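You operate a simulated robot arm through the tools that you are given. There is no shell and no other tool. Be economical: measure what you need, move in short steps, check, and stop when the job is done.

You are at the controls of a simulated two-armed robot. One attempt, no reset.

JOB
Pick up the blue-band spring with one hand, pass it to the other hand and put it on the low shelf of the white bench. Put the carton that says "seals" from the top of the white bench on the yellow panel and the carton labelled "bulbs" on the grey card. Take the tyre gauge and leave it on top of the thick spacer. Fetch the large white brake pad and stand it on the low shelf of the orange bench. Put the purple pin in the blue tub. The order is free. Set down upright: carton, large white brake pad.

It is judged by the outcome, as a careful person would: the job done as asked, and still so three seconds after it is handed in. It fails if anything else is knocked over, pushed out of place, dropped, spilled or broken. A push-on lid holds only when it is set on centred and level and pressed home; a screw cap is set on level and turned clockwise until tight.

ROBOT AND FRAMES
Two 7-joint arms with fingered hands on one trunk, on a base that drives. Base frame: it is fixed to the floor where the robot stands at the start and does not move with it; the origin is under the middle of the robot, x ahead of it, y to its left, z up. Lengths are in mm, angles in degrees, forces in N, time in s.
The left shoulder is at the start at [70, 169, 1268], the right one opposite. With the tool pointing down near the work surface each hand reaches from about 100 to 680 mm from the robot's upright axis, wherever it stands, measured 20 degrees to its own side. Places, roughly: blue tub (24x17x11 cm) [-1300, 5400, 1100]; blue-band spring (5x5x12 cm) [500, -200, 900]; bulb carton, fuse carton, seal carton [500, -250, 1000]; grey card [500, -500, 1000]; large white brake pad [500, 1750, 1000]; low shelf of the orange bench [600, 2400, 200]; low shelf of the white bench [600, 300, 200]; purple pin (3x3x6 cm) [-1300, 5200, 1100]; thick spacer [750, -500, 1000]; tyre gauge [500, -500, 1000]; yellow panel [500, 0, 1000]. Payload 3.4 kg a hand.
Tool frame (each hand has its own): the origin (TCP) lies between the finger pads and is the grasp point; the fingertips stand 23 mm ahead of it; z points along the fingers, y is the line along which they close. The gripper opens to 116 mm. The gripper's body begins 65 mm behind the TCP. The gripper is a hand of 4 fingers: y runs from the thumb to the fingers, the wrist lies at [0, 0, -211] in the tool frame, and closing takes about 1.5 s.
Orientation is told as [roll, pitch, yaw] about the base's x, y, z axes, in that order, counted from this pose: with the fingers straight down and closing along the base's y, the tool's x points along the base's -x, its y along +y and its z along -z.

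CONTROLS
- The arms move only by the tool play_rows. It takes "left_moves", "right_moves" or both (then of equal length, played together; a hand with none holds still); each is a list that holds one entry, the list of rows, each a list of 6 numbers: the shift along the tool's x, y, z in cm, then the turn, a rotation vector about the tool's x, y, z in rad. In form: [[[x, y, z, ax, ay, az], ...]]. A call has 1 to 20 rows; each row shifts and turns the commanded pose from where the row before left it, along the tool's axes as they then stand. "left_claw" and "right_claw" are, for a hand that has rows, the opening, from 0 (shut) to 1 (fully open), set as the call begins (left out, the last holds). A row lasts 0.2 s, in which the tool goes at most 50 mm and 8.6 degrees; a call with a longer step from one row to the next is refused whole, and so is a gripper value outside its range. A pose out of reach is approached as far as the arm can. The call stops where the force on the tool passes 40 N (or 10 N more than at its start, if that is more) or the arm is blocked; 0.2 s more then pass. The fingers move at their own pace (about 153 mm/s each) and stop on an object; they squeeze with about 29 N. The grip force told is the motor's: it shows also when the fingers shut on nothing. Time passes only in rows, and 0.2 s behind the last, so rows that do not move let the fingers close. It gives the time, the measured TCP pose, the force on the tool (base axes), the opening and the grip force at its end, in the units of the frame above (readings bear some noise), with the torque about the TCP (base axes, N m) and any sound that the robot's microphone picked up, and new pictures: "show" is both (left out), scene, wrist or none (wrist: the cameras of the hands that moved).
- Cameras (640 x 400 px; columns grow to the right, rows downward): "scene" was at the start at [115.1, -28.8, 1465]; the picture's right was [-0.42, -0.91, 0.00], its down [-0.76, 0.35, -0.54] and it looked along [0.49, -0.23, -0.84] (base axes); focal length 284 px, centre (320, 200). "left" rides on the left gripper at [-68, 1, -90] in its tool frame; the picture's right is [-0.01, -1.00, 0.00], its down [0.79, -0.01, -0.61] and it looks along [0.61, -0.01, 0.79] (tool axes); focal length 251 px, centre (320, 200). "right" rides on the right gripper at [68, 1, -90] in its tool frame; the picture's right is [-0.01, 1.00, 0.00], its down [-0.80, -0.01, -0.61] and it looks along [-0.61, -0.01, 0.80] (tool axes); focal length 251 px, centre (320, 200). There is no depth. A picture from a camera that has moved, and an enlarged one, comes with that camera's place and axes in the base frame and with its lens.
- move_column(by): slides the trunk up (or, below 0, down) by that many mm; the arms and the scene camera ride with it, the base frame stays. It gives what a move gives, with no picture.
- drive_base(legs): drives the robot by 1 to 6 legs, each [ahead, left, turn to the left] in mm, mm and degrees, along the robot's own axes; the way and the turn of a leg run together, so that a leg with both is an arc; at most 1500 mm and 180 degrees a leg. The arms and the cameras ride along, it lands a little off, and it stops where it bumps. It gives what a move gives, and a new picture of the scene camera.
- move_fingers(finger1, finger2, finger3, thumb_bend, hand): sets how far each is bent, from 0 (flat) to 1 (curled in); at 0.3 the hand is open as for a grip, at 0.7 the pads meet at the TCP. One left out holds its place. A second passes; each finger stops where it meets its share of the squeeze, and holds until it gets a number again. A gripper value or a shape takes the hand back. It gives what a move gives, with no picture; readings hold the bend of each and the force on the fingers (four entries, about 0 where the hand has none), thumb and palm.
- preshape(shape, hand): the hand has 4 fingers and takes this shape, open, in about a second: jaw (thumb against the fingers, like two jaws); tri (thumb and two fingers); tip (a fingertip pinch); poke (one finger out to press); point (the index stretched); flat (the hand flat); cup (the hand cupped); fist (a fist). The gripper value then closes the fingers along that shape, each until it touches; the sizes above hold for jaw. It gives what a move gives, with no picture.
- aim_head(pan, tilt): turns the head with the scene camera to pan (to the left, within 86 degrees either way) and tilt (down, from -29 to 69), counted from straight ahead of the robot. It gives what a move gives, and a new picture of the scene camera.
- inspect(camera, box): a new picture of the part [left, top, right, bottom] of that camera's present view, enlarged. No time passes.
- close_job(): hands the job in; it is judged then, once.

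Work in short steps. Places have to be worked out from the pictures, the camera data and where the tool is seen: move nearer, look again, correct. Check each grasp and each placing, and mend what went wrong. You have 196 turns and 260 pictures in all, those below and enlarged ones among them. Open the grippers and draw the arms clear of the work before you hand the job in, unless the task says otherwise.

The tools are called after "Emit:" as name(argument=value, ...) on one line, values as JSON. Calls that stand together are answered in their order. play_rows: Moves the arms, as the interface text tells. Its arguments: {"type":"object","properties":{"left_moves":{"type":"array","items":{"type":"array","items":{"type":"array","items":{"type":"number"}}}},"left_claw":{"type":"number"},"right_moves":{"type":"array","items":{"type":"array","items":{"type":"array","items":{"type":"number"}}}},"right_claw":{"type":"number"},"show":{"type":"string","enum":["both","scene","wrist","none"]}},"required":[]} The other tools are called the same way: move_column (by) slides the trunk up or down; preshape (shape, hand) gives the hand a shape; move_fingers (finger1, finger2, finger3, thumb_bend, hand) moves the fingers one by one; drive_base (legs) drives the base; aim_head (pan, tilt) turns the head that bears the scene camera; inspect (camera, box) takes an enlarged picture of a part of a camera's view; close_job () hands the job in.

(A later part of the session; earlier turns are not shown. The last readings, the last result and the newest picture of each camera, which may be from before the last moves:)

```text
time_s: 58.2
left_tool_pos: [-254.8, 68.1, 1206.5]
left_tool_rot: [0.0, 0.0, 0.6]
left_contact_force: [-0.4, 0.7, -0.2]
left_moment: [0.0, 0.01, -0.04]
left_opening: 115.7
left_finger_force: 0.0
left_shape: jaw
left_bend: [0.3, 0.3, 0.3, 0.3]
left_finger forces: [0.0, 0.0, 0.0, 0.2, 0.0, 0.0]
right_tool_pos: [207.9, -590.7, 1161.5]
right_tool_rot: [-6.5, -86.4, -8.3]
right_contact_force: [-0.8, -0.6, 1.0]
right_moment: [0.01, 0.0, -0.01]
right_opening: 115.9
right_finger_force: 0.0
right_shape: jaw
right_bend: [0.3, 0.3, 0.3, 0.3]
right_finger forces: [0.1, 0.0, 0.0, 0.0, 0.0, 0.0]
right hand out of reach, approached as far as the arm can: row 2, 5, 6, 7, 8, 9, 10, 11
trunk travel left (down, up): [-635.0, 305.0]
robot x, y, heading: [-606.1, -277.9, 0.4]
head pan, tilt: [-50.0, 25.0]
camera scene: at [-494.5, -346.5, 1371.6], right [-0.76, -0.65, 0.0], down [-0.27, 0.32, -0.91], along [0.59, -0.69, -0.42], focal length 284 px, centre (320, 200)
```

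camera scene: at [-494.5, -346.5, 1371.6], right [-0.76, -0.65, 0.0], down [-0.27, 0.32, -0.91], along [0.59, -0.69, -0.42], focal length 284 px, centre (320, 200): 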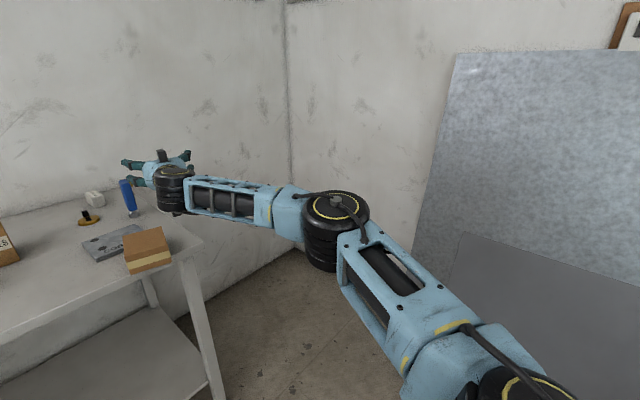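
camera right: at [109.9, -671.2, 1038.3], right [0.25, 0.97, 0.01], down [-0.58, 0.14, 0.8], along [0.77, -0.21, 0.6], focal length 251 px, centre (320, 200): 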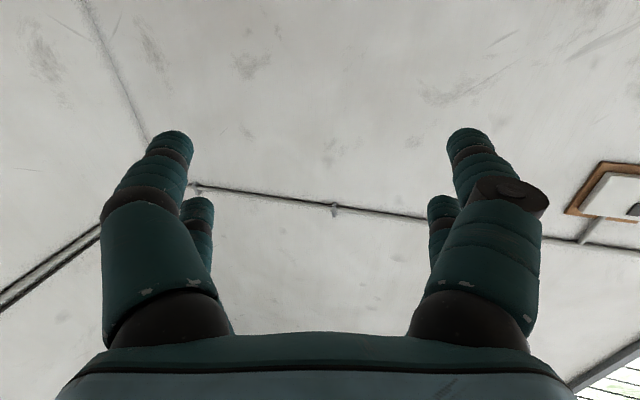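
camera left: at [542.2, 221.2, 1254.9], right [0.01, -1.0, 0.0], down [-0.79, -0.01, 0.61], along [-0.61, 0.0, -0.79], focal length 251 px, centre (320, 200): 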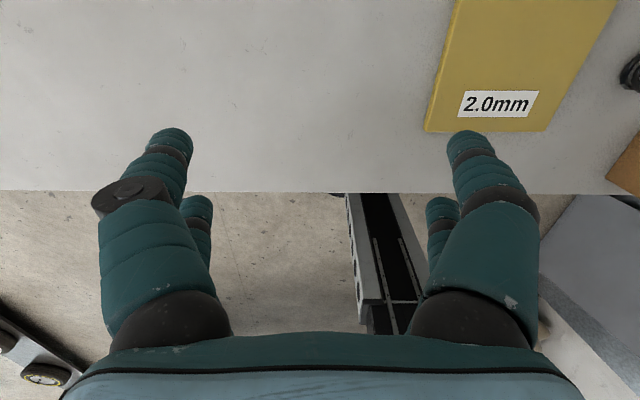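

The horizontal hand works only when the shoulder is at hand height. So back off 100 mm, and lower the trunk by 243 mm so that the hand comes to z≈918.

Emit:
drive_base(legs=[[-100, 0, 0]])

Emit:
move_column(by=-243)

Emit:
aim_head(pan=-30, tilt=20)

```text
time_s: 59.4
left_tool_pos: [-352.0, 67.1, 1206.6]
left_tool_rot: [0.1, 0.0, 0.6]
left_contact_force: [-0.3, 0.5, 0.9]
left_moment: [-0.02, 0.02, -0.02]
left_opening: 115.9
left_finger_force: 0.1
left_shape: jaw
left_bend: [0.3, 0.3, 0.3, 0.3]
left_finger forces: [0.1, 0.1, 0.1, 0.0, 0.0, 0.1]
right_tool_pos: [111.7, -592.2, 1160.6]
right_tool_rot: [-6.6, -86.4, -8.1]
right_contact_force: [-0.2, 0.3, -0.5]
right_moment: [0.02, 0.0, 0.0]
right_opening: 116.1
right_finger_force: 0.1
right_shape: jaw
right_bend: [0.3, 0.3, 0.3, 0.3]
right_finger forces: [0.0, 0.1, 0.1, 0.1, 0.0, 0.1]
trunk travel left (down, up): [-635.0, 305.0]
robot x, y, heading: [-703.7, -277.7, 0.5]
head pan, tilt: [-50.0, 25.0]
camera scene: at [-591.9, -347.1, 1371.5], right [-0.76, -0.65, 0.0], down [-0.28, 0.32, -0.91], along [0.59, -0.69, -0.42], focal length 284 px, centre (320, 200)
```

scene: 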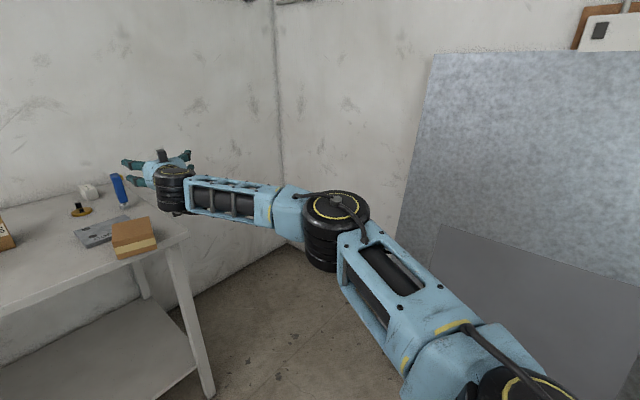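

```text
time_s: 61.9
left_tool_pos: [-352.0, 67.6, 963.2]
left_tool_rot: [0.0, 0.0, 0.7]
left_contact_force: [0.4, 0.0, 0.2]
left_moment: [0.0, -0.03, -0.04]
left_opening: 116.1
left_finger_force: 0.0
left_shape: jaw
left_bend: [0.3, 0.3, 0.3, 0.3]
left_finger forces: [0.0, 0.1, 0.0, 0.0, 0.0, 0.0]
right_tool_pos: [109.8, -590.7, 919.3]
right_tool_rot: [-6.6, -86.3, -8.2]
right_contact_force: [-0.9, -0.8, -0.3]
right_moment: [0.0, 0.03, -0.02]
right_opening: 116.2
right_finger_force: 0.1
right_shape: jaw
right_bend: [0.3, 0.3, 0.3, 0.3]
right_finger forces: [0.0, 0.1, 0.1, 0.1, 0.0, 0.0]
trunk travel left (down, up): [-392.0, 548.0]
robot x, y, heading: [-703.8, -276.2, 0.6]
head pan, tilt: [-50.0, 25.0]
```

```text
time_s: 62.7
left_tool_pos: [-353.2, 67.6, 963.4]
left_tool_rot: [0.0, 0.0, 0.7]
left_contact_force: [0.6, -1.0, 0.4]
left_moment: [0.0, 0.06, 0.0]
left_opening: 116.0
left_finger_force: 0.0
left_shape: jaw
left_bend: [0.3, 0.3, 0.3, 0.3]
left_finger forces: [0.1, 0.1, 0.0, 0.0, 0.1, 0.1]
right_tool_pos: [111.2, -591.7, 919.3]
right_tool_rot: [-6.8, -86.4, -8.2]
right_contact_force: [0.2, -0.5, 0.3]
right_moment: [0.0, -0.02, -0.03]
right_opening: 115.9
right_finger_force: 0.1
right_shape: jaw
right_bend: [0.3, 0.3, 0.3, 0.3]
right_finger forces: [0.0, 0.0, 0.1, 0.0, 0.0, 0.1]
trunk travel left (down, up): [-392.0, 548.0]
robot x, y, heading: [-700.4, -277.1, 0.6]
head pan, tilt: [-30.0, 20.0]
camera scene: at [-571.3, -322.9, 1136.6], right [-0.49, -0.87, 0.0], down [-0.3, 0.17, -0.94], along [0.82, -0.46, -0.34], focal length 284 px, centre (320, 200)
```

scene: 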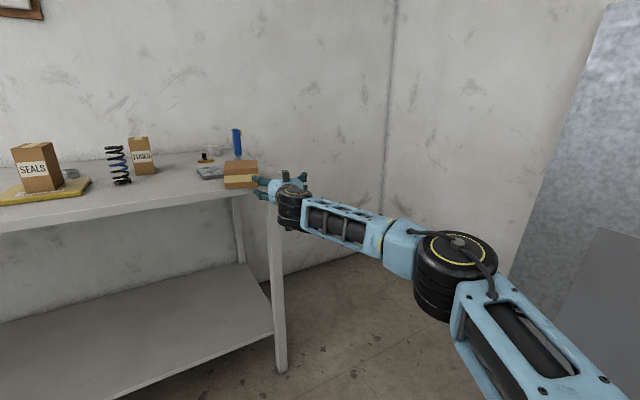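

Good view; the hand is at z≈919 beside the carton end. Align in front of it.

Emit:
play_rows(right_moves=[[[0, 3.5, 1.0, 0, -0.02, 0], [0, 3.5, 1.0, 0, -0.02, 0], [0, 3.5, 1.3, 0, -0.02, 0], [0, 0, 0, 0, 0, 0]]], show="none")

Emit:
inspect(camera="scene", box=[180, 120, 340, 230])

```text
time_s: 63.7
left_tool_pos: [-352.2, 68.5, 963.1]
left_tool_rot: [-0.1, 0.0, 0.6]
left_contact_force: [-0.2, -0.7, 0.3]
left_moment: [-0.01, -0.02, 0.01]
left_opening: 115.8
left_finger_force: 0.0
left_shape: jaw
left_bend: [0.3, 0.3, 0.3, 0.3]
left_finger forces: [0.0, 0.0, 0.0, 0.0, 0.0, 0.0]
right_tool_pos: [149.3, -519.6, 915.0]
right_tool_rot: [-26.3, -89.1, 11.8]
right_contact_force: [-0.9, -0.3, 0.7]
right_moment: [0.02, 0.02, 0.02]
right_opening: 116.3
right_finger_force: 0.0
right_shape: jaw
right_bend: [0.3, 0.3, 0.3, 0.3]
right_finger forces: [0.0, 0.0, 0.0, 0.0, 0.0, 0.0]
right hand out of reach, approached as far as the arm can: row 3
trunk travel left (down, up): [-392.0, 548.0]
robot x, y, heading: [-702.3, -277.0, 0.5]
head pan, tilt: [-30.0, 20.0]
```

```text
3.64 times, centred on (260, 175) of scene
camera zoom: at [-571.1, -322.4, 1136.7], right [-0.49, -0.87, 0.0], down [-0.3, 0.17, -0.94], along [0.82, -0.46, -0.34], focal length 1032 px, centre (538, 291)
```

zoom: 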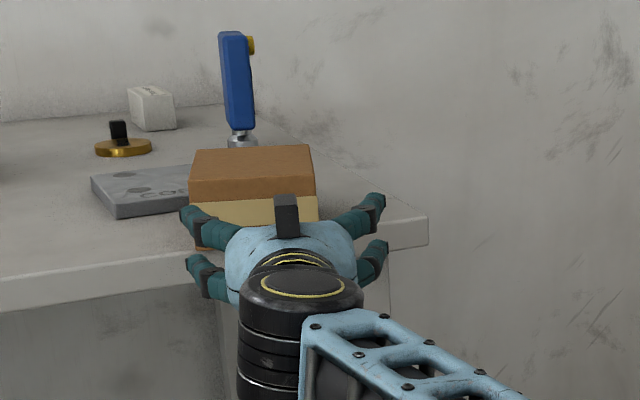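

The arm is at its sideways limit, so I use the base for the lateral shift.

Emit:
drive_base(legs=[[0, 27, 0]])

Emit:
play_rows(right_moves=[[[-0.5, 0, 2, 0, 0, 0], [0, 0, 2, 0, 0, 0], [0, 0, 0, 0, 0, 0]]], show="none")

Emit:
inspect(camera="scene", box=[180, 120, 340, 230])

```text
time_s: 64.5
left_tool_pos: [-352.7, 94.1, 963.2]
left_tool_rot: [0.0, 0.1, 0.6]
left_contact_force: [0.5, -0.2, 0.4]
left_moment: [-0.01, 0.02, 0.02]
left_opening: 115.9
left_finger_force: 0.1
left_shape: jaw
left_bend: [0.3, 0.3, 0.3, 0.3]
left_finger forces: [0.0, 0.0, 0.1, 0.0, 0.1, 0.0]
right_tool_pos: [148.7, -493.1, 914.9]
right_tool_rot: [-27.9, -89.1, 13.2]
right_contact_force: [-1.0, 0.9, 0.4]
right_moment: [0.01, 0.01, -0.02]
right_opening: 115.9
right_finger_force: 0.1
right_shape: jaw
right_bend: [0.3, 0.3, 0.3, 0.3]
right_finger forces: [0.0, 0.0, 0.0, 0.0, 0.1, 0.1]
trunk travel left (down, up): [-392.0, 548.0]
robot x, y, heading: [-706.3, -250.3, 0.8]
head pan, tilt: [-30.0, 20.0]
camera scene: at [-571.5, -295.2, 1136.7], right [-0.49, -0.87, 0.0], down [-0.3, 0.17, -0.94], along [0.82, -0.46, -0.34], focal length 284 px, centre (320, 200)
```

scene: 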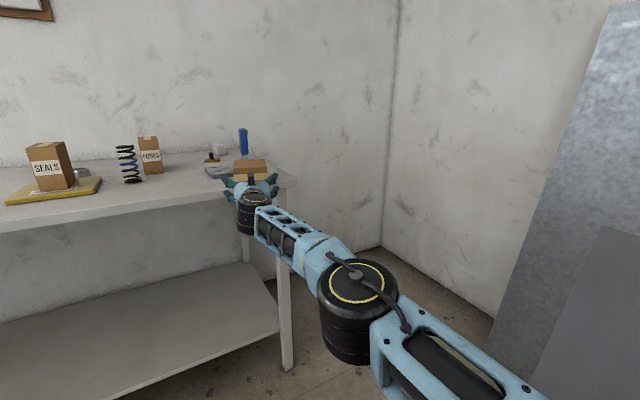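

```text
time_s: 65.3
left_tool_pos: [-352.6, 94.4, 964.5]
left_tool_rot: [0.0, 0.1, 0.6]
left_contact_force: [-0.1, -0.2, 0.2]
left_moment: [-0.03, 0.01, -0.02]
left_opening: 116.1
left_finger_force: 0.1
left_shape: jaw
left_bend: [0.3, 0.3, 0.3, 0.3]
left_finger forces: [0.0, 0.0, 0.0, 0.0, 0.1, 0.0]
right_tool_pos: [148.7, -493.8, 916.3]
right_tool_rot: [-25.1, -89.0, 10.1]
right_contact_force: [0.8, -0.1, 0.3]
right_moment: [0.02, -0.02, 0.01]
right_opening: 116.1
right_finger_force: 0.0
right_shape: jaw
right_bend: [0.3, 0.3, 0.3, 0.3]
right_finger forces: [0.0, 0.0, 0.0, 0.0, 0.0, 0.1]
right hand out of reach, approached as far as the arm can: row 1, 2
trunk travel left (down, up): [-392.0, 548.0]
robot x, y, heading: [-703.7, -252.5, 1.0]
head pan, tilt: [-30.0, 20.0]
```

```text
3.64 times, centred on (260, 175) of scene
camera zoom: at [-571.5, -296.3, 1136.7], right [-0.49, -0.87, 0.0], down [-0.3, 0.17, -0.94], along [0.82, -0.46, -0.34], focal length 1032 px, centre (538, 291)
```

zoom: 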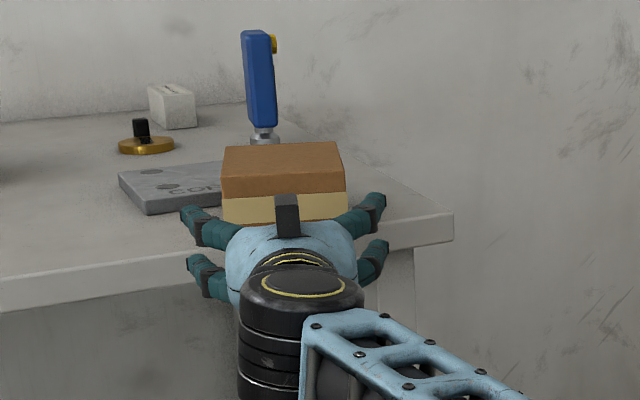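

The arm is straight; use the base to advance along the carton's axis: first 90 mm.

Emit:
drive_base(legs=[[90, -27, 0]])

Emit:
inspect(camera="scene", box=[180, 120, 340, 230])

```text
time_s: 66.4
left_tool_pos: [-261.3, 68.9, 963.1]
left_tool_rot: [0.1, 0.0, 0.7]
left_contact_force: [1.2, -0.8, -0.3]
left_moment: [0.0, 0.02, -0.03]
left_opening: 115.3
left_finger_force: 0.0
left_shape: jaw
left_bend: [0.3, 0.3, 0.3, 0.3]
left_finger forces: [0.0, 0.1, 0.0, 0.0, 0.0, 0.0]
right_tool_pos: [240.6, -518.3, 913.9]
right_tool_rot: [-23.8, -89.1, 9.1]
right_contact_force: [0.6, 0.4, -1.1]
right_moment: [0.02, -0.06, -0.01]
right_opening: 116.3
right_finger_force: 0.1
right_shape: jaw
right_bend: [0.3, 0.3, 0.3, 0.3]
right_finger forces: [0.1, 0.0, 0.0, 0.0, 0.1, 0.1]
trunk travel left (down, up): [-392.0, 548.0]
robot x, y, heading: [-615.8, -280.2, 0.5]
head pan, tilt: [-30.0, 20.0]
camera scene: at [-480.2, -322.1, 1136.5], right [-0.49, -0.87, 0.0], down [-0.3, 0.17, -0.94], along [0.82, -0.46, -0.34], focal length 284 px, centre (320, 200)
```

scene: 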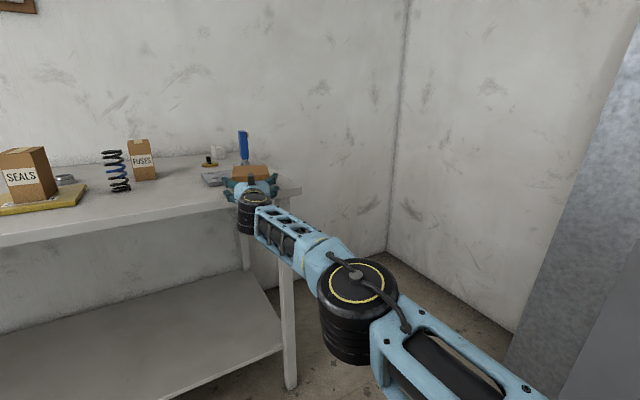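

```text
3.64 times, centred on (260, 175) of scene
camera zoom: at [-480.2, -322.1, 1136.5], right [-0.49, -0.87, 0.0], down [-0.3, 0.17, -0.94], along [0.82, -0.46, -0.34], focal length 1032 px, centre (538, 291)
```

zoom: 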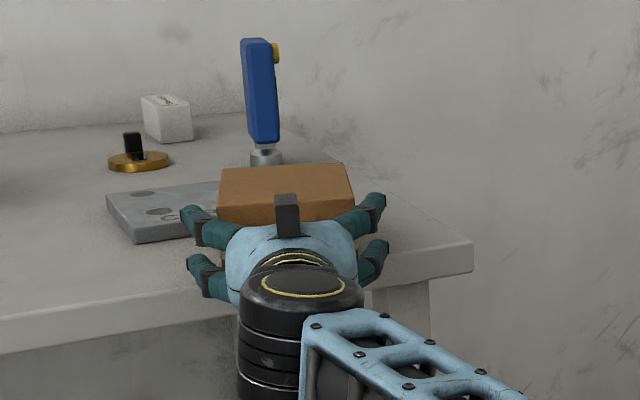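

Centred. Advance 40 mm more.

Emit:
drive_base(legs=[[42, -12, 0]])

Emit:
inspect(camera="scene", box=[180, 120, 340, 230])

```text
time_s: 67.3
left_tool_pos: [-219.7, 56.3, 964.2]
left_tool_rot: [0.0, 0.0, 0.7]
left_contact_force: [0.9, 1.2, -0.2]
left_moment: [0.04, -0.01, 0.0]
left_opening: 116.1
left_finger_force: 0.0
left_shape: jaw
left_bend: [0.3, 0.3, 0.3, 0.3]
left_finger forces: [0.0, 0.0, 0.0, 0.1, 0.0, 0.0]
right_tool_pos: [282.1, -530.8, 913.9]
right_tool_rot: [-23.8, -88.8, 9.2]
right_contact_force: [-0.2, 0.2, -0.4]
right_moment: [-0.01, -0.04, 0.03]
right_opening: 115.9
right_finger_force: 0.1
right_shape: jaw
right_bend: [0.29, 0.29, 0.29, 0.3]
right_finger forces: [1.0, 0.7, 1.0, 0.1, 0.8, 0.1]
trunk travel left (down, up): [-392.0, 548.0]
robot x, y, heading: [-572.2, -285.3, 0.6]
head pan, tilt: [-30.0, 20.0]
camera scene: at [-438.1, -333.7, 1136.4], right [-0.49, -0.87, 0.0], down [-0.3, 0.17, -0.94], along [0.82, -0.46, -0.34], focal length 284 px, centre (320, 200)
```

scene: 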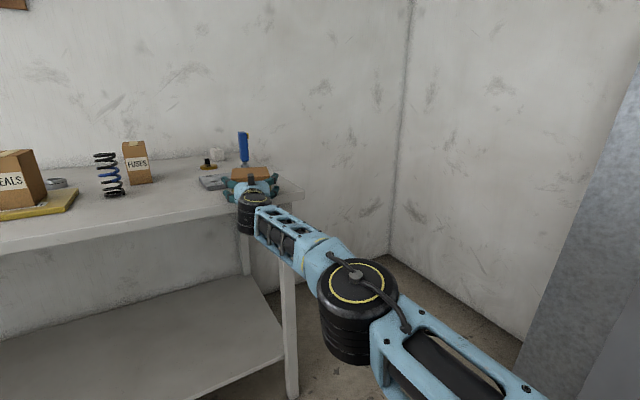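

```text
3.64 times, centred on (260, 175) of scene
camera zoom: at [-438.1, -333.7, 1136.4], right [-0.49, -0.87, 0.0], down [-0.3, 0.17, -0.94], along [0.82, -0.46, -0.34], focal length 1032 px, centre (538, 291)
```

zoom: 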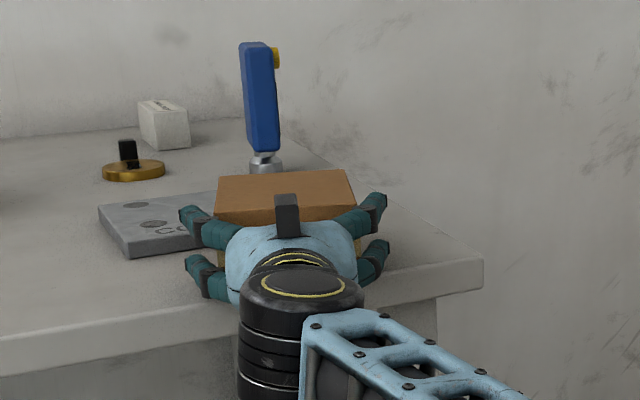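

At the grasp place. Close the hand.

Emit:
play_rows(right_moves=[[[0, 0, 0, 0, 0, 0], [0, 0, 0, 0, 0, 0], [0, 0, 0, 0, 0, 0], [0, 0, 0, 0, 0, 0], [0, 0, 0, 0, 0, 0], [0, 0, 0, 0, 0, 0], [0, 0, 0, 0, 0, 0]]], right_claw=0, show="none")

Emit:
inspect(camera="scene", box=[180, 120, 340, 230])

```text
time_s: 68.9
left_tool_pos: [-222.0, 56.0, 963.9]
left_tool_rot: [0.0, -0.1, 0.6]
left_contact_force: [-0.8, 0.0, 0.4]
left_moment: [0.0, 0.0, 0.03]
left_opening: 116.2
left_finger_force: 0.1
left_shape: jaw
left_bend: [0.3, 0.3, 0.3, 0.3]
left_finger forces: [0.0, 0.1, 0.0, 0.0, 0.1, 0.0]
right_tool_pos: [281.2, -530.5, 915.2]
right_tool_rot: [-25.4, -89.0, 10.7]
right_contact_force: [-0.2, 0.4, 0.0]
right_moment: [0.01, 0.03, 0.0]
right_opening: 92.2
right_finger_force: 28.9
right_shape: jaw
right_bend: [0.59, 0.6, 0.58, 0.59]
right_finger forces: [41.8, 38.5, 41.6, 0.1, 38.5, 0.1]
trunk travel left (down, up): [-392.0, 548.0]
robot x, y, heading: [-573.0, -288.0, 0.5]
head pan, tilt: [-30.0, 20.0]
```

```text
3.64 times, centred on (260, 175) of scene
camera zoom: at [-439.3, -333.4, 1136.6], right [-0.49, -0.87, 0.0], down [-0.3, 0.17, -0.94], along [0.82, -0.46, -0.34], focal length 1032 px, centre (538, 291)
```

zoom: 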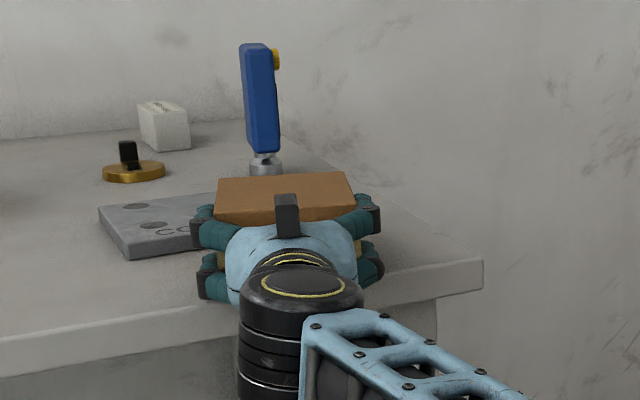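

Gripped firmly (92 mm). Lift with the trunk by 350 mm.

Emit:
move_column(by=350)

Emit:
play_rows(right_moves=[[[2.94, 0, -0.21, 0, 0.14, 0], [2.94, 0, -0.21, 0, 0.14, 0], [2.94, 0, -0.21, 0, 0.14, 0], [2.94, 0, -0.21, 0, 0.14, 0], [0, 0, 0, 0, 0, 0]]], show="scene")

```text
time_s: 72.3
left_tool_pos: [-220.5, 56.3, 1313.9]
left_tool_rot: [0.0, 0.0, 0.7]
left_contact_force: [-0.6, -0.5, 0.6]
left_moment: [-0.02, 0.0, -0.03]
left_opening: 116.2
left_finger_force: 0.1
left_shape: jaw
left_bend: [0.3, 0.3, 0.3, 0.3]
left_finger forces: [0.1, 0.0, 0.0, 0.0, 0.0, 0.0]
right_tool_pos: [280.2, -529.7, 1265.1]
right_tool_rot: [-25.4, -88.9, 10.7]
right_contact_force: [0.1, 0.8, -1.4]
right_moment: [0.01, -0.02, 0.01]
right_opening: 92.3
right_finger_force: 29.3
right_shape: jaw
right_bend: [0.59, 0.6, 0.58, 0.59]
right_finger forces: [41.8, 38.4, 41.6, 0.1, 38.4, 0.1]
trunk travel left (down, up): [-742.0, 198.0]
robot x, y, heading: [-571.1, -288.9, 0.5]
head pan, tilt: [-30.0, 20.0]
```

```text
time_s: 73.5
left_tool_pos: [-220.4, 57.2, 1313.7]
left_tool_rot: [-0.1, 0.0, 0.6]
left_contact_force: [-0.4, -0.7, -0.3]
left_moment: [0.01, 0.0, -0.01]
left_opening: 115.6
left_finger_force: 0.1
left_shape: jaw
left_bend: [0.3, 0.3, 0.3, 0.3]
left_finger forces: [0.0, 0.0, 0.0, 0.0, 0.0, 0.0]
right_tool_pos: [247.2, -522.1, 1154.9]
right_tool_rot: [-0.7, -56.9, -14.0]
right_contact_force: [0.7, -0.5, -0.4]
right_moment: [0.0, 0.05, 0.0]
right_opening: 92.1
right_finger_force: 29.7
right_shape: jaw
right_bend: [0.59, 0.6, 0.59, 0.59]
right_finger forces: [41.2, 37.8, 41.1, 0.0, 38.1, 0.0]
trunk travel left (down, up): [-742.0, 198.0]
robot x, y, heading: [-572.0, -290.5, 0.6]
head pan, tilt: [-30.0, 20.0]
camera scene: at [-439.2, -332.8, 1486.7], right [-0.49, -0.87, 0.0], down [-0.3, 0.17, -0.94], along [0.82, -0.46, -0.34], focal length 284 px, centre (320, 200)
```

scene: 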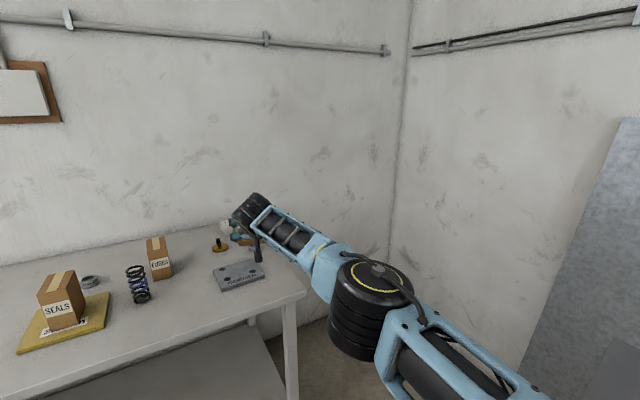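

Continue pitching to upright.

Emit:
play_rows(right_moves=[[[2.94, 0, -0.21, 0, 0.14, 0], [2.94, 0, -0.21, 0, 0.14, 0], [2.94, 0, -0.21, 0, 0.14, 0], [2.94, 0, -0.21, 0, 0.14, 0], [2.94, 0, -0.21, 0, 0.14, 0], [2.94, 0, -0.21, 0, 0.14, 0], [2.94, 0, -0.21, 0, 0.14, 0], [0, 0, 0, 0, 0, -0.12], [0, 0, 0, 0, 0, -0.12], [0, 0, 0, 0, 0, 0]]], show="none")

Emit:
aim_head(pan=-20, tilt=45)

```text
time_s: 75.8
left_tool_pos: [-221.6, 56.3, 1314.4]
left_tool_rot: [0.0, 0.0, 0.5]
left_contact_force: [0.7, 0.1, -0.3]
left_moment: [0.01, -0.01, 0.02]
left_opening: 116.0
left_finger_force: 0.1
left_shape: jaw
left_bend: [0.3, 0.3, 0.3, 0.3]
left_finger forces: [0.0, 0.0, 0.0, 0.0, 0.1, 0.0]
right_tool_pos: [80.6, -476.8, 1058.8]
right_tool_rot: [-0.7, -0.9, -0.9]
right_contact_force: [0.6, 0.4, -1.6]
right_moment: [-0.01, 0.04, -0.02]
right_opening: 92.1
right_finger_force: 29.0
right_shape: jaw
right_bend: [0.59, 0.61, 0.59, 0.59]
right_finger forces: [41.0, 37.9, 40.8, 0.1, 37.9, 0.0]
trunk travel left (down, up): [-742.0, 198.0]
robot x, y, heading: [-572.0, -291.3, 0.6]
head pan, tilt: [-30.0, 20.0]
```

```text
time_s: 76.6
left_tool_pos: [-221.1, 57.3, 1313.7]
left_tool_rot: [0.0, 0.0, 0.5]
left_contact_force: [0.5, 0.2, -0.9]
left_moment: [-0.02, 0.02, -0.01]
left_opening: 115.8
left_finger_force: 0.1
left_shape: jaw
left_bend: [0.3, 0.3, 0.3, 0.3]
left_finger forces: [0.1, 0.0, 0.0, 0.0, 0.0, 0.0]
right_tool_pos: [80.4, -478.2, 1057.2]
right_tool_rot: [-0.6, -0.8, -0.9]
right_contact_force: [-0.2, -0.3, -1.1]
right_moment: [-0.02, 0.0, 0.05]
right_opening: 92.0
right_finger_force: 28.9
right_shape: jaw
right_bend: [0.59, 0.61, 0.59, 0.59]
right_finger forces: [40.9, 37.9, 40.8, 0.0, 37.9, 0.0]
trunk travel left (down, up): [-742.0, 198.0]
robot x, y, heading: [-574.0, -285.3, 0.7]
head pan, tilt: [-20.0, 45.0]
camera scene: at [-443.7, -314.7, 1448.0], right [-0.33, -0.94, 0.0], down [-0.67, 0.23, -0.71], along [0.67, -0.23, -0.71], focal length 284 px, centre (320, 200)
```

scene: 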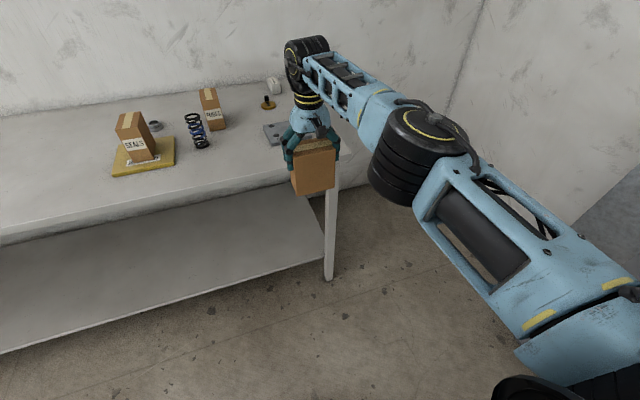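

Upright at z≈1058. Drive forward to bring it above the card.

Emit:
drive_base(legs=[[380, -31, 0]])

Emit:
play_rows(right_moves=[[[0, 0, 0, 0, 0, 0]]], show="wrist")

```text
time_s: 79.1
left_tool_pos: [162.9, 32.5, 1314.9]
left_tool_rot: [0.0, -0.1, 0.9]
left_contact_force: [0.2, -0.1, -0.5]
left_moment: [0.01, -0.05, 0.05]
left_opening: 116.0
left_finger_force: 0.0
left_shape: jaw
left_bend: [0.3, 0.3, 0.3, 0.3]
left_finger forces: [0.0, 0.0, 0.0, 0.0, 0.0, 0.0]
right_tool_pos: [466.3, -499.9, 1059.1]
right_tool_rot: [-0.6, -0.9, -0.5]
right_contact_force: [0.4, -0.2, -0.8]
right_moment: [0.01, 0.0, -0.01]
right_opening: 92.0
right_finger_force: 29.4
right_shape: jaw
right_bend: [0.59, 0.61, 0.59, 0.59]
right_finger forces: [40.9, 37.9, 40.8, 0.0, 38.1, 0.1]
trunk travel left (down, up): [-742.0, 198.0]
robot x, y, heading: [-184.8, -316.4, 0.8]
head pan, tilt: [-20.0, 45.0]
camera scene: at [-58.9, -339.5, 1448.1], right [-0.33, -0.95, 0.0], down [-0.67, 0.23, -0.71], along [0.67, -0.23, -0.71], focal length 284 px, centre (320, 200)
```

scene: 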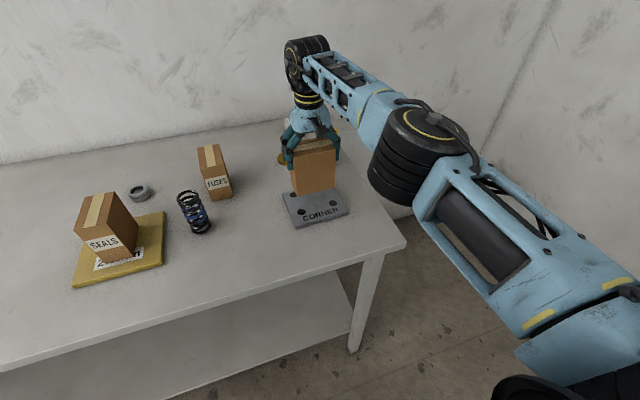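

```text
time_s: 79.5
left_tool_pos: [163.6, 32.8, 1314.7]
left_tool_rot: [-0.1, -0.1, 0.9]
left_contact_force: [-0.5, -0.7, 0.1]
left_moment: [-0.02, 0.0, -0.02]
left_opening: 115.8
left_finger_force: 0.1
left_shape: jaw
left_bend: [0.3, 0.3, 0.3, 0.3]
left_finger forces: [0.0, 0.0, 0.1, 0.0, 0.1, 0.0]
right_tool_pos: [466.4, -499.9, 1058.4]
right_tool_rot: [-0.6, -0.9, -0.7]
right_contact_force: [0.3, -0.3, -0.9]
right_moment: [0.01, -0.02, 0.02]
right_opening: 91.9
right_finger_force: 28.7
right_shape: jaw
right_bend: [0.59, 0.61, 0.59, 0.59]
right_finger forces: [40.9, 37.9, 40.8, 0.0, 38.0, 0.0]
trunk travel left (down, up): [-742.0, 198.0]
robot x, y, heading: [-186.5, -312.7, 0.7]
head pan, tilt: [-20.0, 45.0]
camera right: at [397.0, -498.9, 1148.4], right [0.02, 1.0, -0.01], down [0.79, -0.01, 0.62], along [0.62, -0.02, -0.79], focal length 251 px, centre (320, 200)
```

right: 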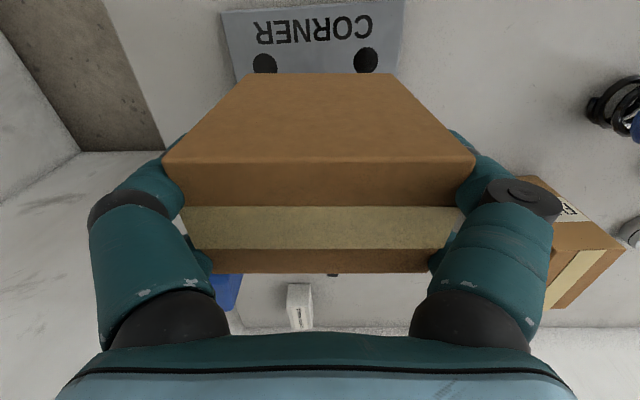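

Aligned over the card. Lower with the trunk (pure vertical), in stages.

Emit:
move_column(by=-60)

Emit:
inspect(camera="scene", box=[250, 80, 410, 240])

```text
time_s: 80.5
left_tool_pos: [162.7, 32.5, 1253.8]
left_tool_rot: [0.0, 0.1, 0.9]
left_contact_force: [0.3, 0.2, -0.5]
left_moment: [0.02, 0.02, 0.02]
left_opening: 116.0
left_finger_force: 0.1
left_shape: jaw
left_bend: [0.3, 0.3, 0.3, 0.3]
left_finger forces: [0.0, 0.0, 0.1, 0.1, 0.0, 0.1]
right_tool_pos: [466.8, -500.3, 997.3]
right_tool_rot: [-0.6, -0.7, -0.7]
right_contact_force: [0.0, -0.4, -0.9]
right_moment: [0.01, 0.0, -0.01]
right_opening: 92.4
right_finger_force: 29.1
right_shape: jaw
right_bend: [0.59, 0.61, 0.59, 0.59]
right_finger forces: [41.1, 37.9, 40.8, 0.0, 38.1, 0.0]
trunk travel left (down, up): [-682.0, 258.0]
robot x, y, heading: [-184.6, -311.6, 1.0]
head pan, tilt: [-20.0, 45.0]
```

```text
2.50 times, centred on (330, 160) of scene
camera zoom: at [-57.6, -339.7, 1388.0], right [-0.33, -0.95, 0.0], down [-0.67, 0.23, -0.71], along [0.67, -0.23, -0.71], focal length 710 px, centre (295, 300)
```

zoom: 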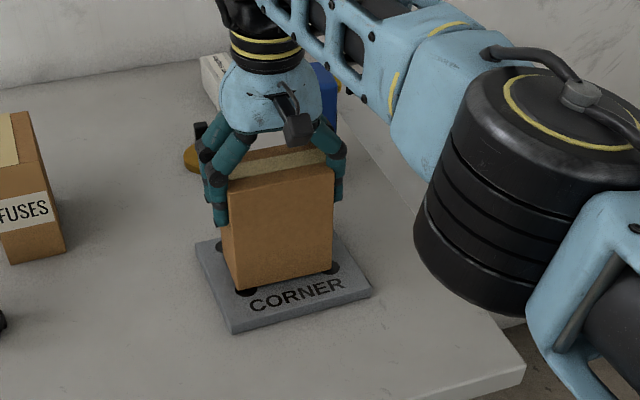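

Just above the card. Small arm steps down until contact.

Emit:
play_rows(right_moves=[[[0, 0, 0.4, 0, 0, 0], [0, 0, 0.3, 0, 0, 0], [0, 0, 0, 0, 0, 0]]], show="none")

Emit:
play_rows(right_moves=[[[0, 0, 0.2, 0, 0, 0], [0, 0, 0.2, 0, 0, 0], [0, 0, 0, 0, 0, 0]]], show="none")

```text
time_s: 81.3
left_tool_pos: [159.6, 33.0, 1255.0]
left_tool_rot: [-0.2, -0.1, 0.9]
left_contact_force: [-0.2, -0.7, 0.2]
left_moment: [-0.02, 0.01, 0.0]
left_opening: 115.6
left_finger_force: 0.0
left_shape: jaw
left_bend: [0.3, 0.3, 0.3, 0.3]
left_finger forces: [0.0, 0.1, 0.0, 0.0, 0.0, 0.0]
right_tool_pos: [465.0, -499.5, 993.6]
right_tool_rot: [-0.6, -1.2, -0.7]
right_contact_force: [9.3, -4.0, 29.6]
right_moment: [1.11, -0.06, -0.37]
right_opening: 90.6
right_finger_force: 29.4
right_shape: jaw
right_bend: [0.61, 0.62, 0.6, 0.6]
right_finger forces: [36.8, 34.6, 39.5, 0.0, 35.8, 0.0]
trunk travel left (down, up): [-682.0, 258.0]
robot x, y, heading: [-185.1, -311.7, 0.8]
head pan, tilt: [-20.0, 45.0]
```

```text
time_s: 81.7
left_tool_pos: [161.6, 32.7, 1254.4]
left_tool_rot: [-0.1, -0.2, 0.9]
left_contact_force: [0.0, -0.3, -0.2]
left_moment: [0.0, 0.0, 0.03]
left_opening: 115.9
left_finger_force: 0.1
left_shape: jaw
left_bend: [0.3, 0.3, 0.3, 0.3]
left_finger forces: [0.0, 0.0, 0.0, 0.1, 0.1, 0.1]
right_tool_pos: [465.8, -499.7, 994.0]
right_tool_rot: [-0.5, -1.3, -0.7]
right_contact_force: [0.0, -2.4, 20.3]
right_moment: [0.78, 0.37, -0.01]
right_opening: 90.1
right_finger_force: 28.9
right_shape: jaw
right_bend: [0.61, 0.63, 0.6, 0.6]
right_finger forces: [36.8, 35.8, 38.4, 0.0, 36.2, 0.0]
trunk travel left (down, up): [-682.0, 258.0]
robot x, y, heading: [-185.8, -317.0, 0.8]
head pan, tilt: [-20.0, 45.0]
stopped in row 1 (right hand): the force on the tool passed its limit (the readings are from after the stop); the commanded pose is now the measured one
```

Seated. Release, then rise with the trunk only.

Emit:
play_rows(right_moves=[[[0, 0, 0, 0, 0, 0], [0, 0, 0, 0, 0, 0], [0, 0, 0, 0, 0, 0], [0, 0, 0, 0, 0, 0], [0, 0, 0, 0, 0, 0], [0, 0, 0, 0, 0, 0]]], right_claw=1, show="wrist")

Emit:
inspect(camera="scene", box=[250, 80, 410, 240])

```text
time_s: 83.1
left_tool_pos: [161.7, 32.6, 1254.4]
left_tool_rot: [-0.1, 0.0, 0.9]
left_contact_force: [0.8, -0.7, -0.1]
left_moment: [0.01, 0.0, -0.01]
left_opening: 115.9
left_finger_force: 0.0
left_shape: jaw
left_bend: [0.3, 0.3, 0.3, 0.3]
left_finger forces: [0.0, 0.0, 0.0, 0.0, 0.0, 0.1]
right_tool_pos: [465.5, -500.4, 992.7]
right_tool_rot: [-0.6, -1.0, -0.7]
right_contact_force: [-2.2, 0.8, 6.1]
right_moment: [-0.01, 0.0, -0.01]
right_opening: 115.8
right_finger_force: 0.0
right_shape: jaw
right_bend: [0.29, 0.29, 0.29, 0.29]
right_finger forces: [3.1, 2.3, 2.3, 0.0, 3.1, 0.0]
trunk travel left (down, up): [-682.0, 258.0]
robot x, y, heading: [-186.1, -314.4, 0.8]
head pan, tilt: [-20.0, 45.0]
camera right: at [396.0, -499.3, 1082.4], right [0.02, 1.0, -0.01], down [0.78, -0.01, 0.62], along [0.62, -0.02, -0.78], focal length 251 px, centre (320, 200)
```

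right: 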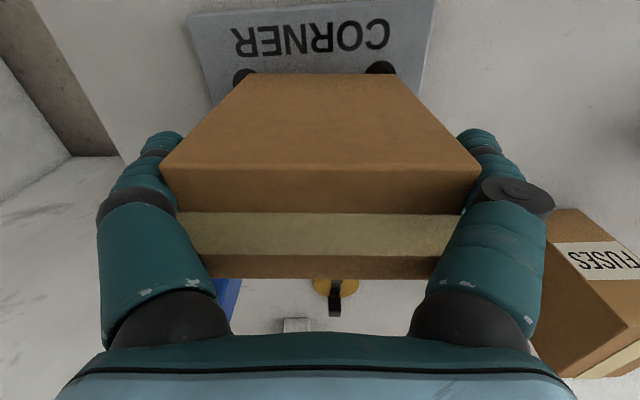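

```text
2.50 times, centred on (330, 160) of scene
camera zoom: at [-59.5, -339.1, 1388.2], right [-0.33, -0.95, 0.0], down [-0.67, 0.23, -0.71], along [0.67, -0.23, -0.71], focal length 710 px, centre (295, 300)
```

zoom: 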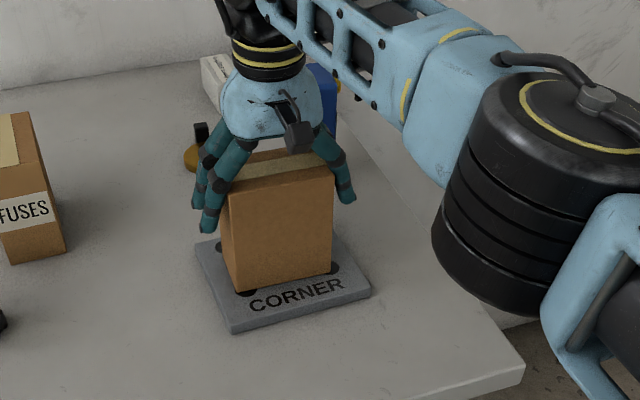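

Fingers lightly touch the carton's upper sides symmetrically; a slow vertical rise clears them.

Emit:
move_column(by=15)

Emit:
move_column(by=150)

Emit:
inspect(camera="scene", box=[140, 80, 460, 280])

```text
time_s: 83.7
left_tool_pos: [163.6, 32.3, 1268.5]
left_tool_rot: [-0.1, -0.1, 1.0]
left_contact_force: [-1.0, 1.3, 0.1]
left_moment: [0.05, 0.04, 0.03]
left_opening: 115.9
left_finger_force: 0.1
left_shape: jaw
left_bend: [0.3, 0.3, 0.3, 0.3]
left_finger forces: [0.0, 0.1, 0.0, 0.0, 0.0, 0.1]
right_tool_pos: [466.8, -500.5, 1006.2]
right_tool_rot: [-0.6, -1.1, -0.6]
right_contact_force: [1.2, 0.1, -0.4]
right_moment: [0.01, -0.03, -0.04]
right_opening: 115.9
right_finger_force: 0.0
right_shape: jaw
right_bend: [0.29, 0.29, 0.29, 0.29]
right_finger forces: [2.5, 2.1, 2.1, 0.1, 2.6, 0.0]
trunk travel left (down, up): [-697.0, 243.0]
robot x, y, heading: [-185.2, -313.1, 0.9]
head pan, tilt: [-20.0, 45.0]
```

```text
time_s: 85.5
left_tool_pos: [162.7, 32.2, 1418.7]
left_tool_rot: [0.0, 0.0, 0.9]
left_contact_force: [0.3, -0.5, 0.3]
left_moment: [-0.02, 0.01, -0.03]
left_opening: 115.8
left_finger_force: 0.2
left_shape: jaw
left_bend: [0.3, 0.3, 0.3, 0.3]
left_finger forces: [0.1, 0.0, 0.1, 0.1, 0.0, 0.0]
right_tool_pos: [468.1, -500.6, 1156.0]
right_tool_rot: [-0.6, -1.0, -0.8]
right_contact_force: [0.1, 0.3, -1.0]
right_moment: [-0.01, -0.02, 0.05]
right_opening: 115.8
right_finger_force: 0.0
right_shape: jaw
right_bend: [0.29, 0.29, 0.29, 0.29]
right_finger forces: [2.6, 2.2, 2.1, 0.0, 2.6, 0.0]
trunk travel left (down, up): [-847.0, 93.0]
robot x, y, heading: [-184.2, -312.8, 0.9]
head pan, tilt: [-20.0, 45.0]
```

```text
2.00 times, centred on (300, 180) of scene
camera zoom: at [-57.3, -339.7, 1552.9], right [-0.33, -0.95, 0.0], down [-0.67, 0.23, -0.71], along [0.67, -0.23, -0.71], focal length 568 px, centre (360, 240)
```

zoom: 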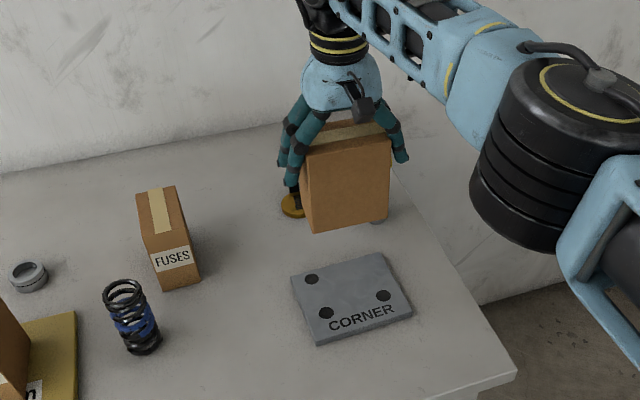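

The carton stayed wedged between the finger roots (that also explains the earlier tip-over). Lower it back and open the fingers wider than "jaw" with move_fingers.

Emit:
move_column(by=-155)

Emit:
play_rows(right_moves=[[[0, 0, 0.4, 0, 0, 0], [0, 0, 0.4, 0, 0, 0], [0, 0, 0.2, 0, 0, 0], [0, 0, 0, 0, 0, 0]]], show="none")

Emit:
inspect(camera="scene", box=[250, 80, 410, 240])

```text
time_s: 87.2
left_tool_pos: [163.4, 33.6, 1262.7]
left_tool_rot: [0.0, 0.0, 0.9]
left_contact_force: [0.9, 0.0, 0.4]
left_moment: [0.01, -0.04, -0.01]
left_opening: 115.9
left_finger_force: 0.0
left_shape: jaw
left_bend: [0.3, 0.3, 0.3, 0.3]
left_finger forces: [0.0, 0.0, 0.0, 0.1, 0.1, 0.0]
right_tool_pos: [468.5, -501.2, 1002.0]
right_tool_rot: [-0.6, -1.1, -0.7]
right_contact_force: [0.4, 0.4, -0.5]
right_moment: [-0.02, -0.01, 0.0]
right_opening: 116.1
right_finger_force: 0.1
right_shape: jaw
right_bend: [0.29, 0.29, 0.29, 0.29]
right_finger forces: [2.6, 2.1, 2.2, 0.0, 2.6, 0.1]
trunk travel left (down, up): [-692.0, 248.0]
robot x, y, heading: [-180.1, -315.2, 0.8]
head pan, tilt: [-20.0, 45.0]
```

```text
time_s: 88.2
left_tool_pos: [162.1, 35.0, 1263.8]
left_tool_rot: [-0.1, -0.2, 0.9]
left_contact_force: [-0.7, -0.3, -0.1]
left_moment: [0.01, 0.02, 0.02]
left_opening: 115.8
left_finger_force: 0.1
left_shape: jaw
left_bend: [0.3, 0.3, 0.3, 0.3]
left_finger forces: [0.1, 0.1, 0.1, 0.0, 0.0, 0.0]
right_tool_pos: [467.0, -501.4, 991.3]
right_tool_rot: [-0.6, -1.3, -0.7]
right_contact_force: [1.8, -1.9, 9.0]
right_moment: [0.0, 0.06, 0.02]
right_opening: 116.0
right_finger_force: 0.1
right_shape: jaw
right_bend: [0.29, 0.29, 0.29, 0.29]
right_finger forces: [3.1, 2.3, 3.1, 0.1, 4.0, 0.0]
trunk travel left (down, up): [-692.0, 248.0]
robot x, y, heading: [-185.3, -315.4, 0.8]
head pan, tilt: [-20.0, 45.0]
```

```text
2.50 times, centred on (330, 160) of scene
camera zoom: at [-58.8, -339.5, 1398.3], right [-0.33, -0.95, 0.0], down [-0.67, 0.23, -0.71], along [0.67, -0.23, -0.71], focal length 710 px, centre (295, 300)
```

zoom: 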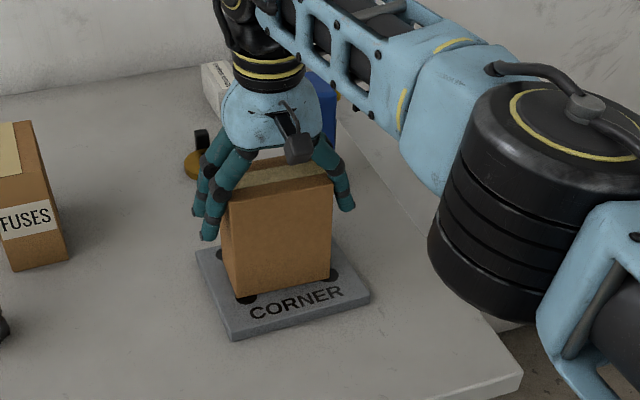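

On the card. Open the fingers wide.

Emit:
move_fingers(hand="right", finger1=0.05, finger2=0.05, finger3=0.05, thumb_bend=0.05)

Emit:
inspect(camera="scene", box=[250, 80, 410, 240])

```text
time_s: 89.2
left_tool_pos: [162.8, 34.0, 1264.2]
left_tool_rot: [0.0, 0.0, 0.9]
left_contact_force: [0.1, 0.1, 0.4]
left_moment: [-0.01, 0.03, 0.0]
left_opening: 116.1
left_finger_force: 0.0
left_shape: jaw
left_bend: [0.3, 0.3, 0.3, 0.3]
left_finger forces: [0.0, 0.0, 0.1, 0.0, 0.0, 0.0]
right_tool_pos: [469.0, -500.0, 990.6]
right_tool_rot: [-0.5, -1.0, -0.6]
right_contact_force: [0.3, -1.0, 0.3]
right_moment: [0.03, 0.01, 0.0]
right_opening: 161.0
right_finger_force: 0.0
right_shape: fingers
right_bend: [0.05, 0.05, 0.05, 0.05]
right_finger forces: [0.0, 0.0, 0.0, 0.1, 0.0, 0.0]
trunk travel left (down, up): [-692.0, 248.0]
robot x, y, heading: [-183.2, -313.9, 1.0]
head pan, tilt: [-20.0, 45.0]
```

```text
2.50 times, centred on (330, 160) of scene
camera zoom: at [-57.5, -339.7, 1398.0], right [-0.33, -0.95, 0.0], down [-0.67, 0.23, -0.71], along [0.67, -0.23, -0.71], focal length 710 px, centre (295, 300)
```

zoom: 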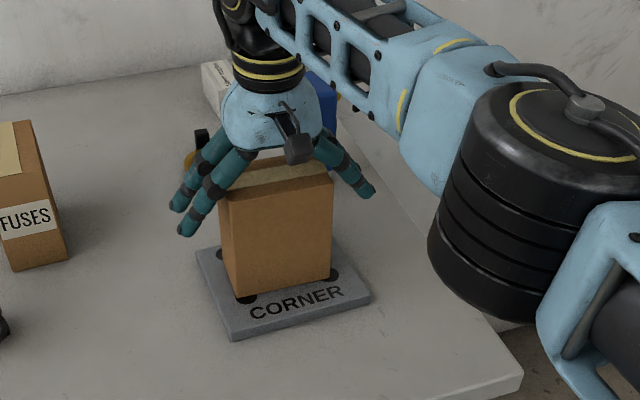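

Fully free now (forces zero). Rise with the trunk.

Emit:
move_column(by=150)

Emit:
inspect(camera="scene", box=[140, 80, 460, 280])

```text
time_s: 91.0
left_tool_pos: [163.3, 32.4, 1414.4]
left_tool_rot: [0.0, 0.0, 0.9]
left_contact_force: [-0.6, 0.7, -0.5]
left_moment: [0.03, -0.02, -0.02]
left_opening: 115.8
left_finger_force: 0.0
left_shape: jaw
left_bend: [0.3, 0.3, 0.3, 0.3]
left_finger forces: [0.0, 0.0, 0.0, 0.0, 0.0, 0.0]
right_tool_pos: [468.5, -500.4, 1139.9]
right_tool_rot: [-0.6, -1.0, -0.7]
right_contact_force: [0.3, 0.3, -0.3]
right_moment: [-0.01, 0.03, -0.02]
right_opening: 160.8
right_finger_force: 0.1
right_shape: fingers
right_bend: [0.05, 0.05, 0.05, 0.05]
right_finger forces: [0.0, 0.1, 0.1, 0.1, 0.1, 0.1]
trunk travel left (down, up): [-842.0, 98.0]
robot x, y, heading: [-185.0, -316.9, 0.7]
head pan, tilt: [-20.0, 45.0]
```

```text
2.00 times, centred on (300, 180) of scene
camera zoom: at [-57.4, -339.6, 1547.9], right [-0.33, -0.95, 0.0], down [-0.67, 0.23, -0.71], along [0.67, -0.23, -0.71], focal length 568 px, centre (360, 240)
```

zoom: 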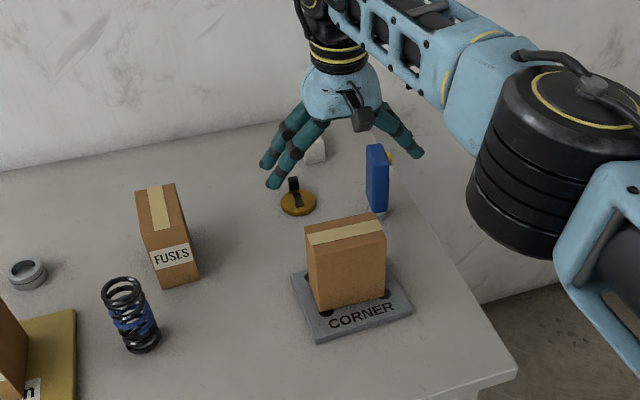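

Bulbs carton stands on the card. Now the gauge: drive forward to view it and the spacer from above.

Emit:
drive_base(legs=[[180, 0, 0]])

Emit:
play_rows(right_moves=[[[0, 0, 0, 0, 0, 0]]], show="wrist")

```text
time_s: 92.5
left_tool_pos: [342.2, 33.8, 1414.9]
left_tool_rot: [0.0, -0.2, 0.7]
left_contact_force: [0.3, -0.1, 1.1]
left_moment: [0.01, -0.03, 0.02]
left_opening: 115.8
left_finger_force: 0.0
left_shape: jaw
left_bend: [0.3, 0.3, 0.3, 0.3]
left_finger forces: [0.0, 0.1, 0.0, 0.0, 0.1, 0.1]
right_tool_pos: [646.0, -500.7, 1143.4]
right_tool_rot: [-0.6, -1.1, -0.8]
right_contact_force: [-0.1, -0.1, 0.3]
right_moment: [0.01, -0.01, 0.0]
right_opening: 160.8
right_finger_force: 0.1
right_shape: fingers
right_bend: [0.05, 0.05, 0.05, 0.05]
right_finger forces: [0.0, 0.1, 0.1, 0.0, 0.0, 0.1]
trunk travel left (down, up): [-842.0, 98.0]
robot x, y, heading: [-7.0, -306.9, 0.6]
head pan, tilt: [-20.0, 45.0]
camera scene: at [119.7, -337.6, 1548.4], right [-0.33, -0.94, 0.0], down [-0.67, 0.23, -0.71], along [0.67, -0.23, -0.7], focal length 284 px, centre (320, 200)
```

scene: 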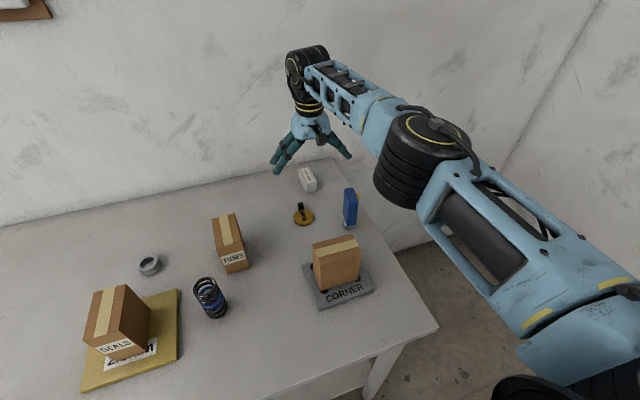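

```text
time_s: 92.9
left_tool_pos: [347.1, 33.9, 1413.4]
left_tool_rot: [-0.1, 0.0, 0.7]
left_contact_force: [-0.6, -0.1, 0.0]
left_moment: [0.01, 0.0, -0.02]
left_opening: 115.8
left_finger_force: 0.2
left_shape: jaw
left_bend: [0.3, 0.3, 0.3, 0.3]
left_finger forces: [0.1, 0.0, 0.0, 0.0, 0.0, 0.0]
right_tool_pos: [649.1, -500.8, 1141.1]
right_tool_rot: [-0.6, -0.9, -1.0]
right_contact_force: [0.0, -0.8, 0.2]
right_moment: [0.03, -0.02, 0.04]
right_opening: 160.4
right_finger_force: 0.0
right_shape: fingers
right_bend: [0.05, 0.05, 0.05, 0.05]
right_finger forces: [0.0, 0.0, 0.0, 0.0, 0.0, 0.0]
trunk travel left (down, up): [-842.0, 98.0]
robot x, y, heading: [-1.8, -312.6, 0.7]
head pan, tilt: [-20.0, 45.0]
camera right: at [580.1, -499.4, 1230.7], right [0.03, 1.0, -0.01], down [0.78, -0.01, 0.62], along [0.62, -0.02, -0.78], focal length 251 px, centre (320, 200)
```

right: 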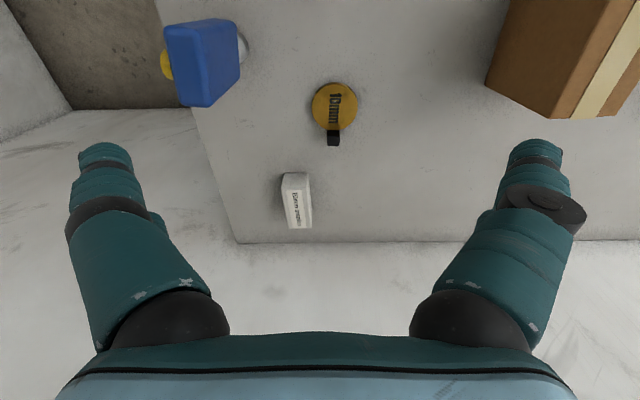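

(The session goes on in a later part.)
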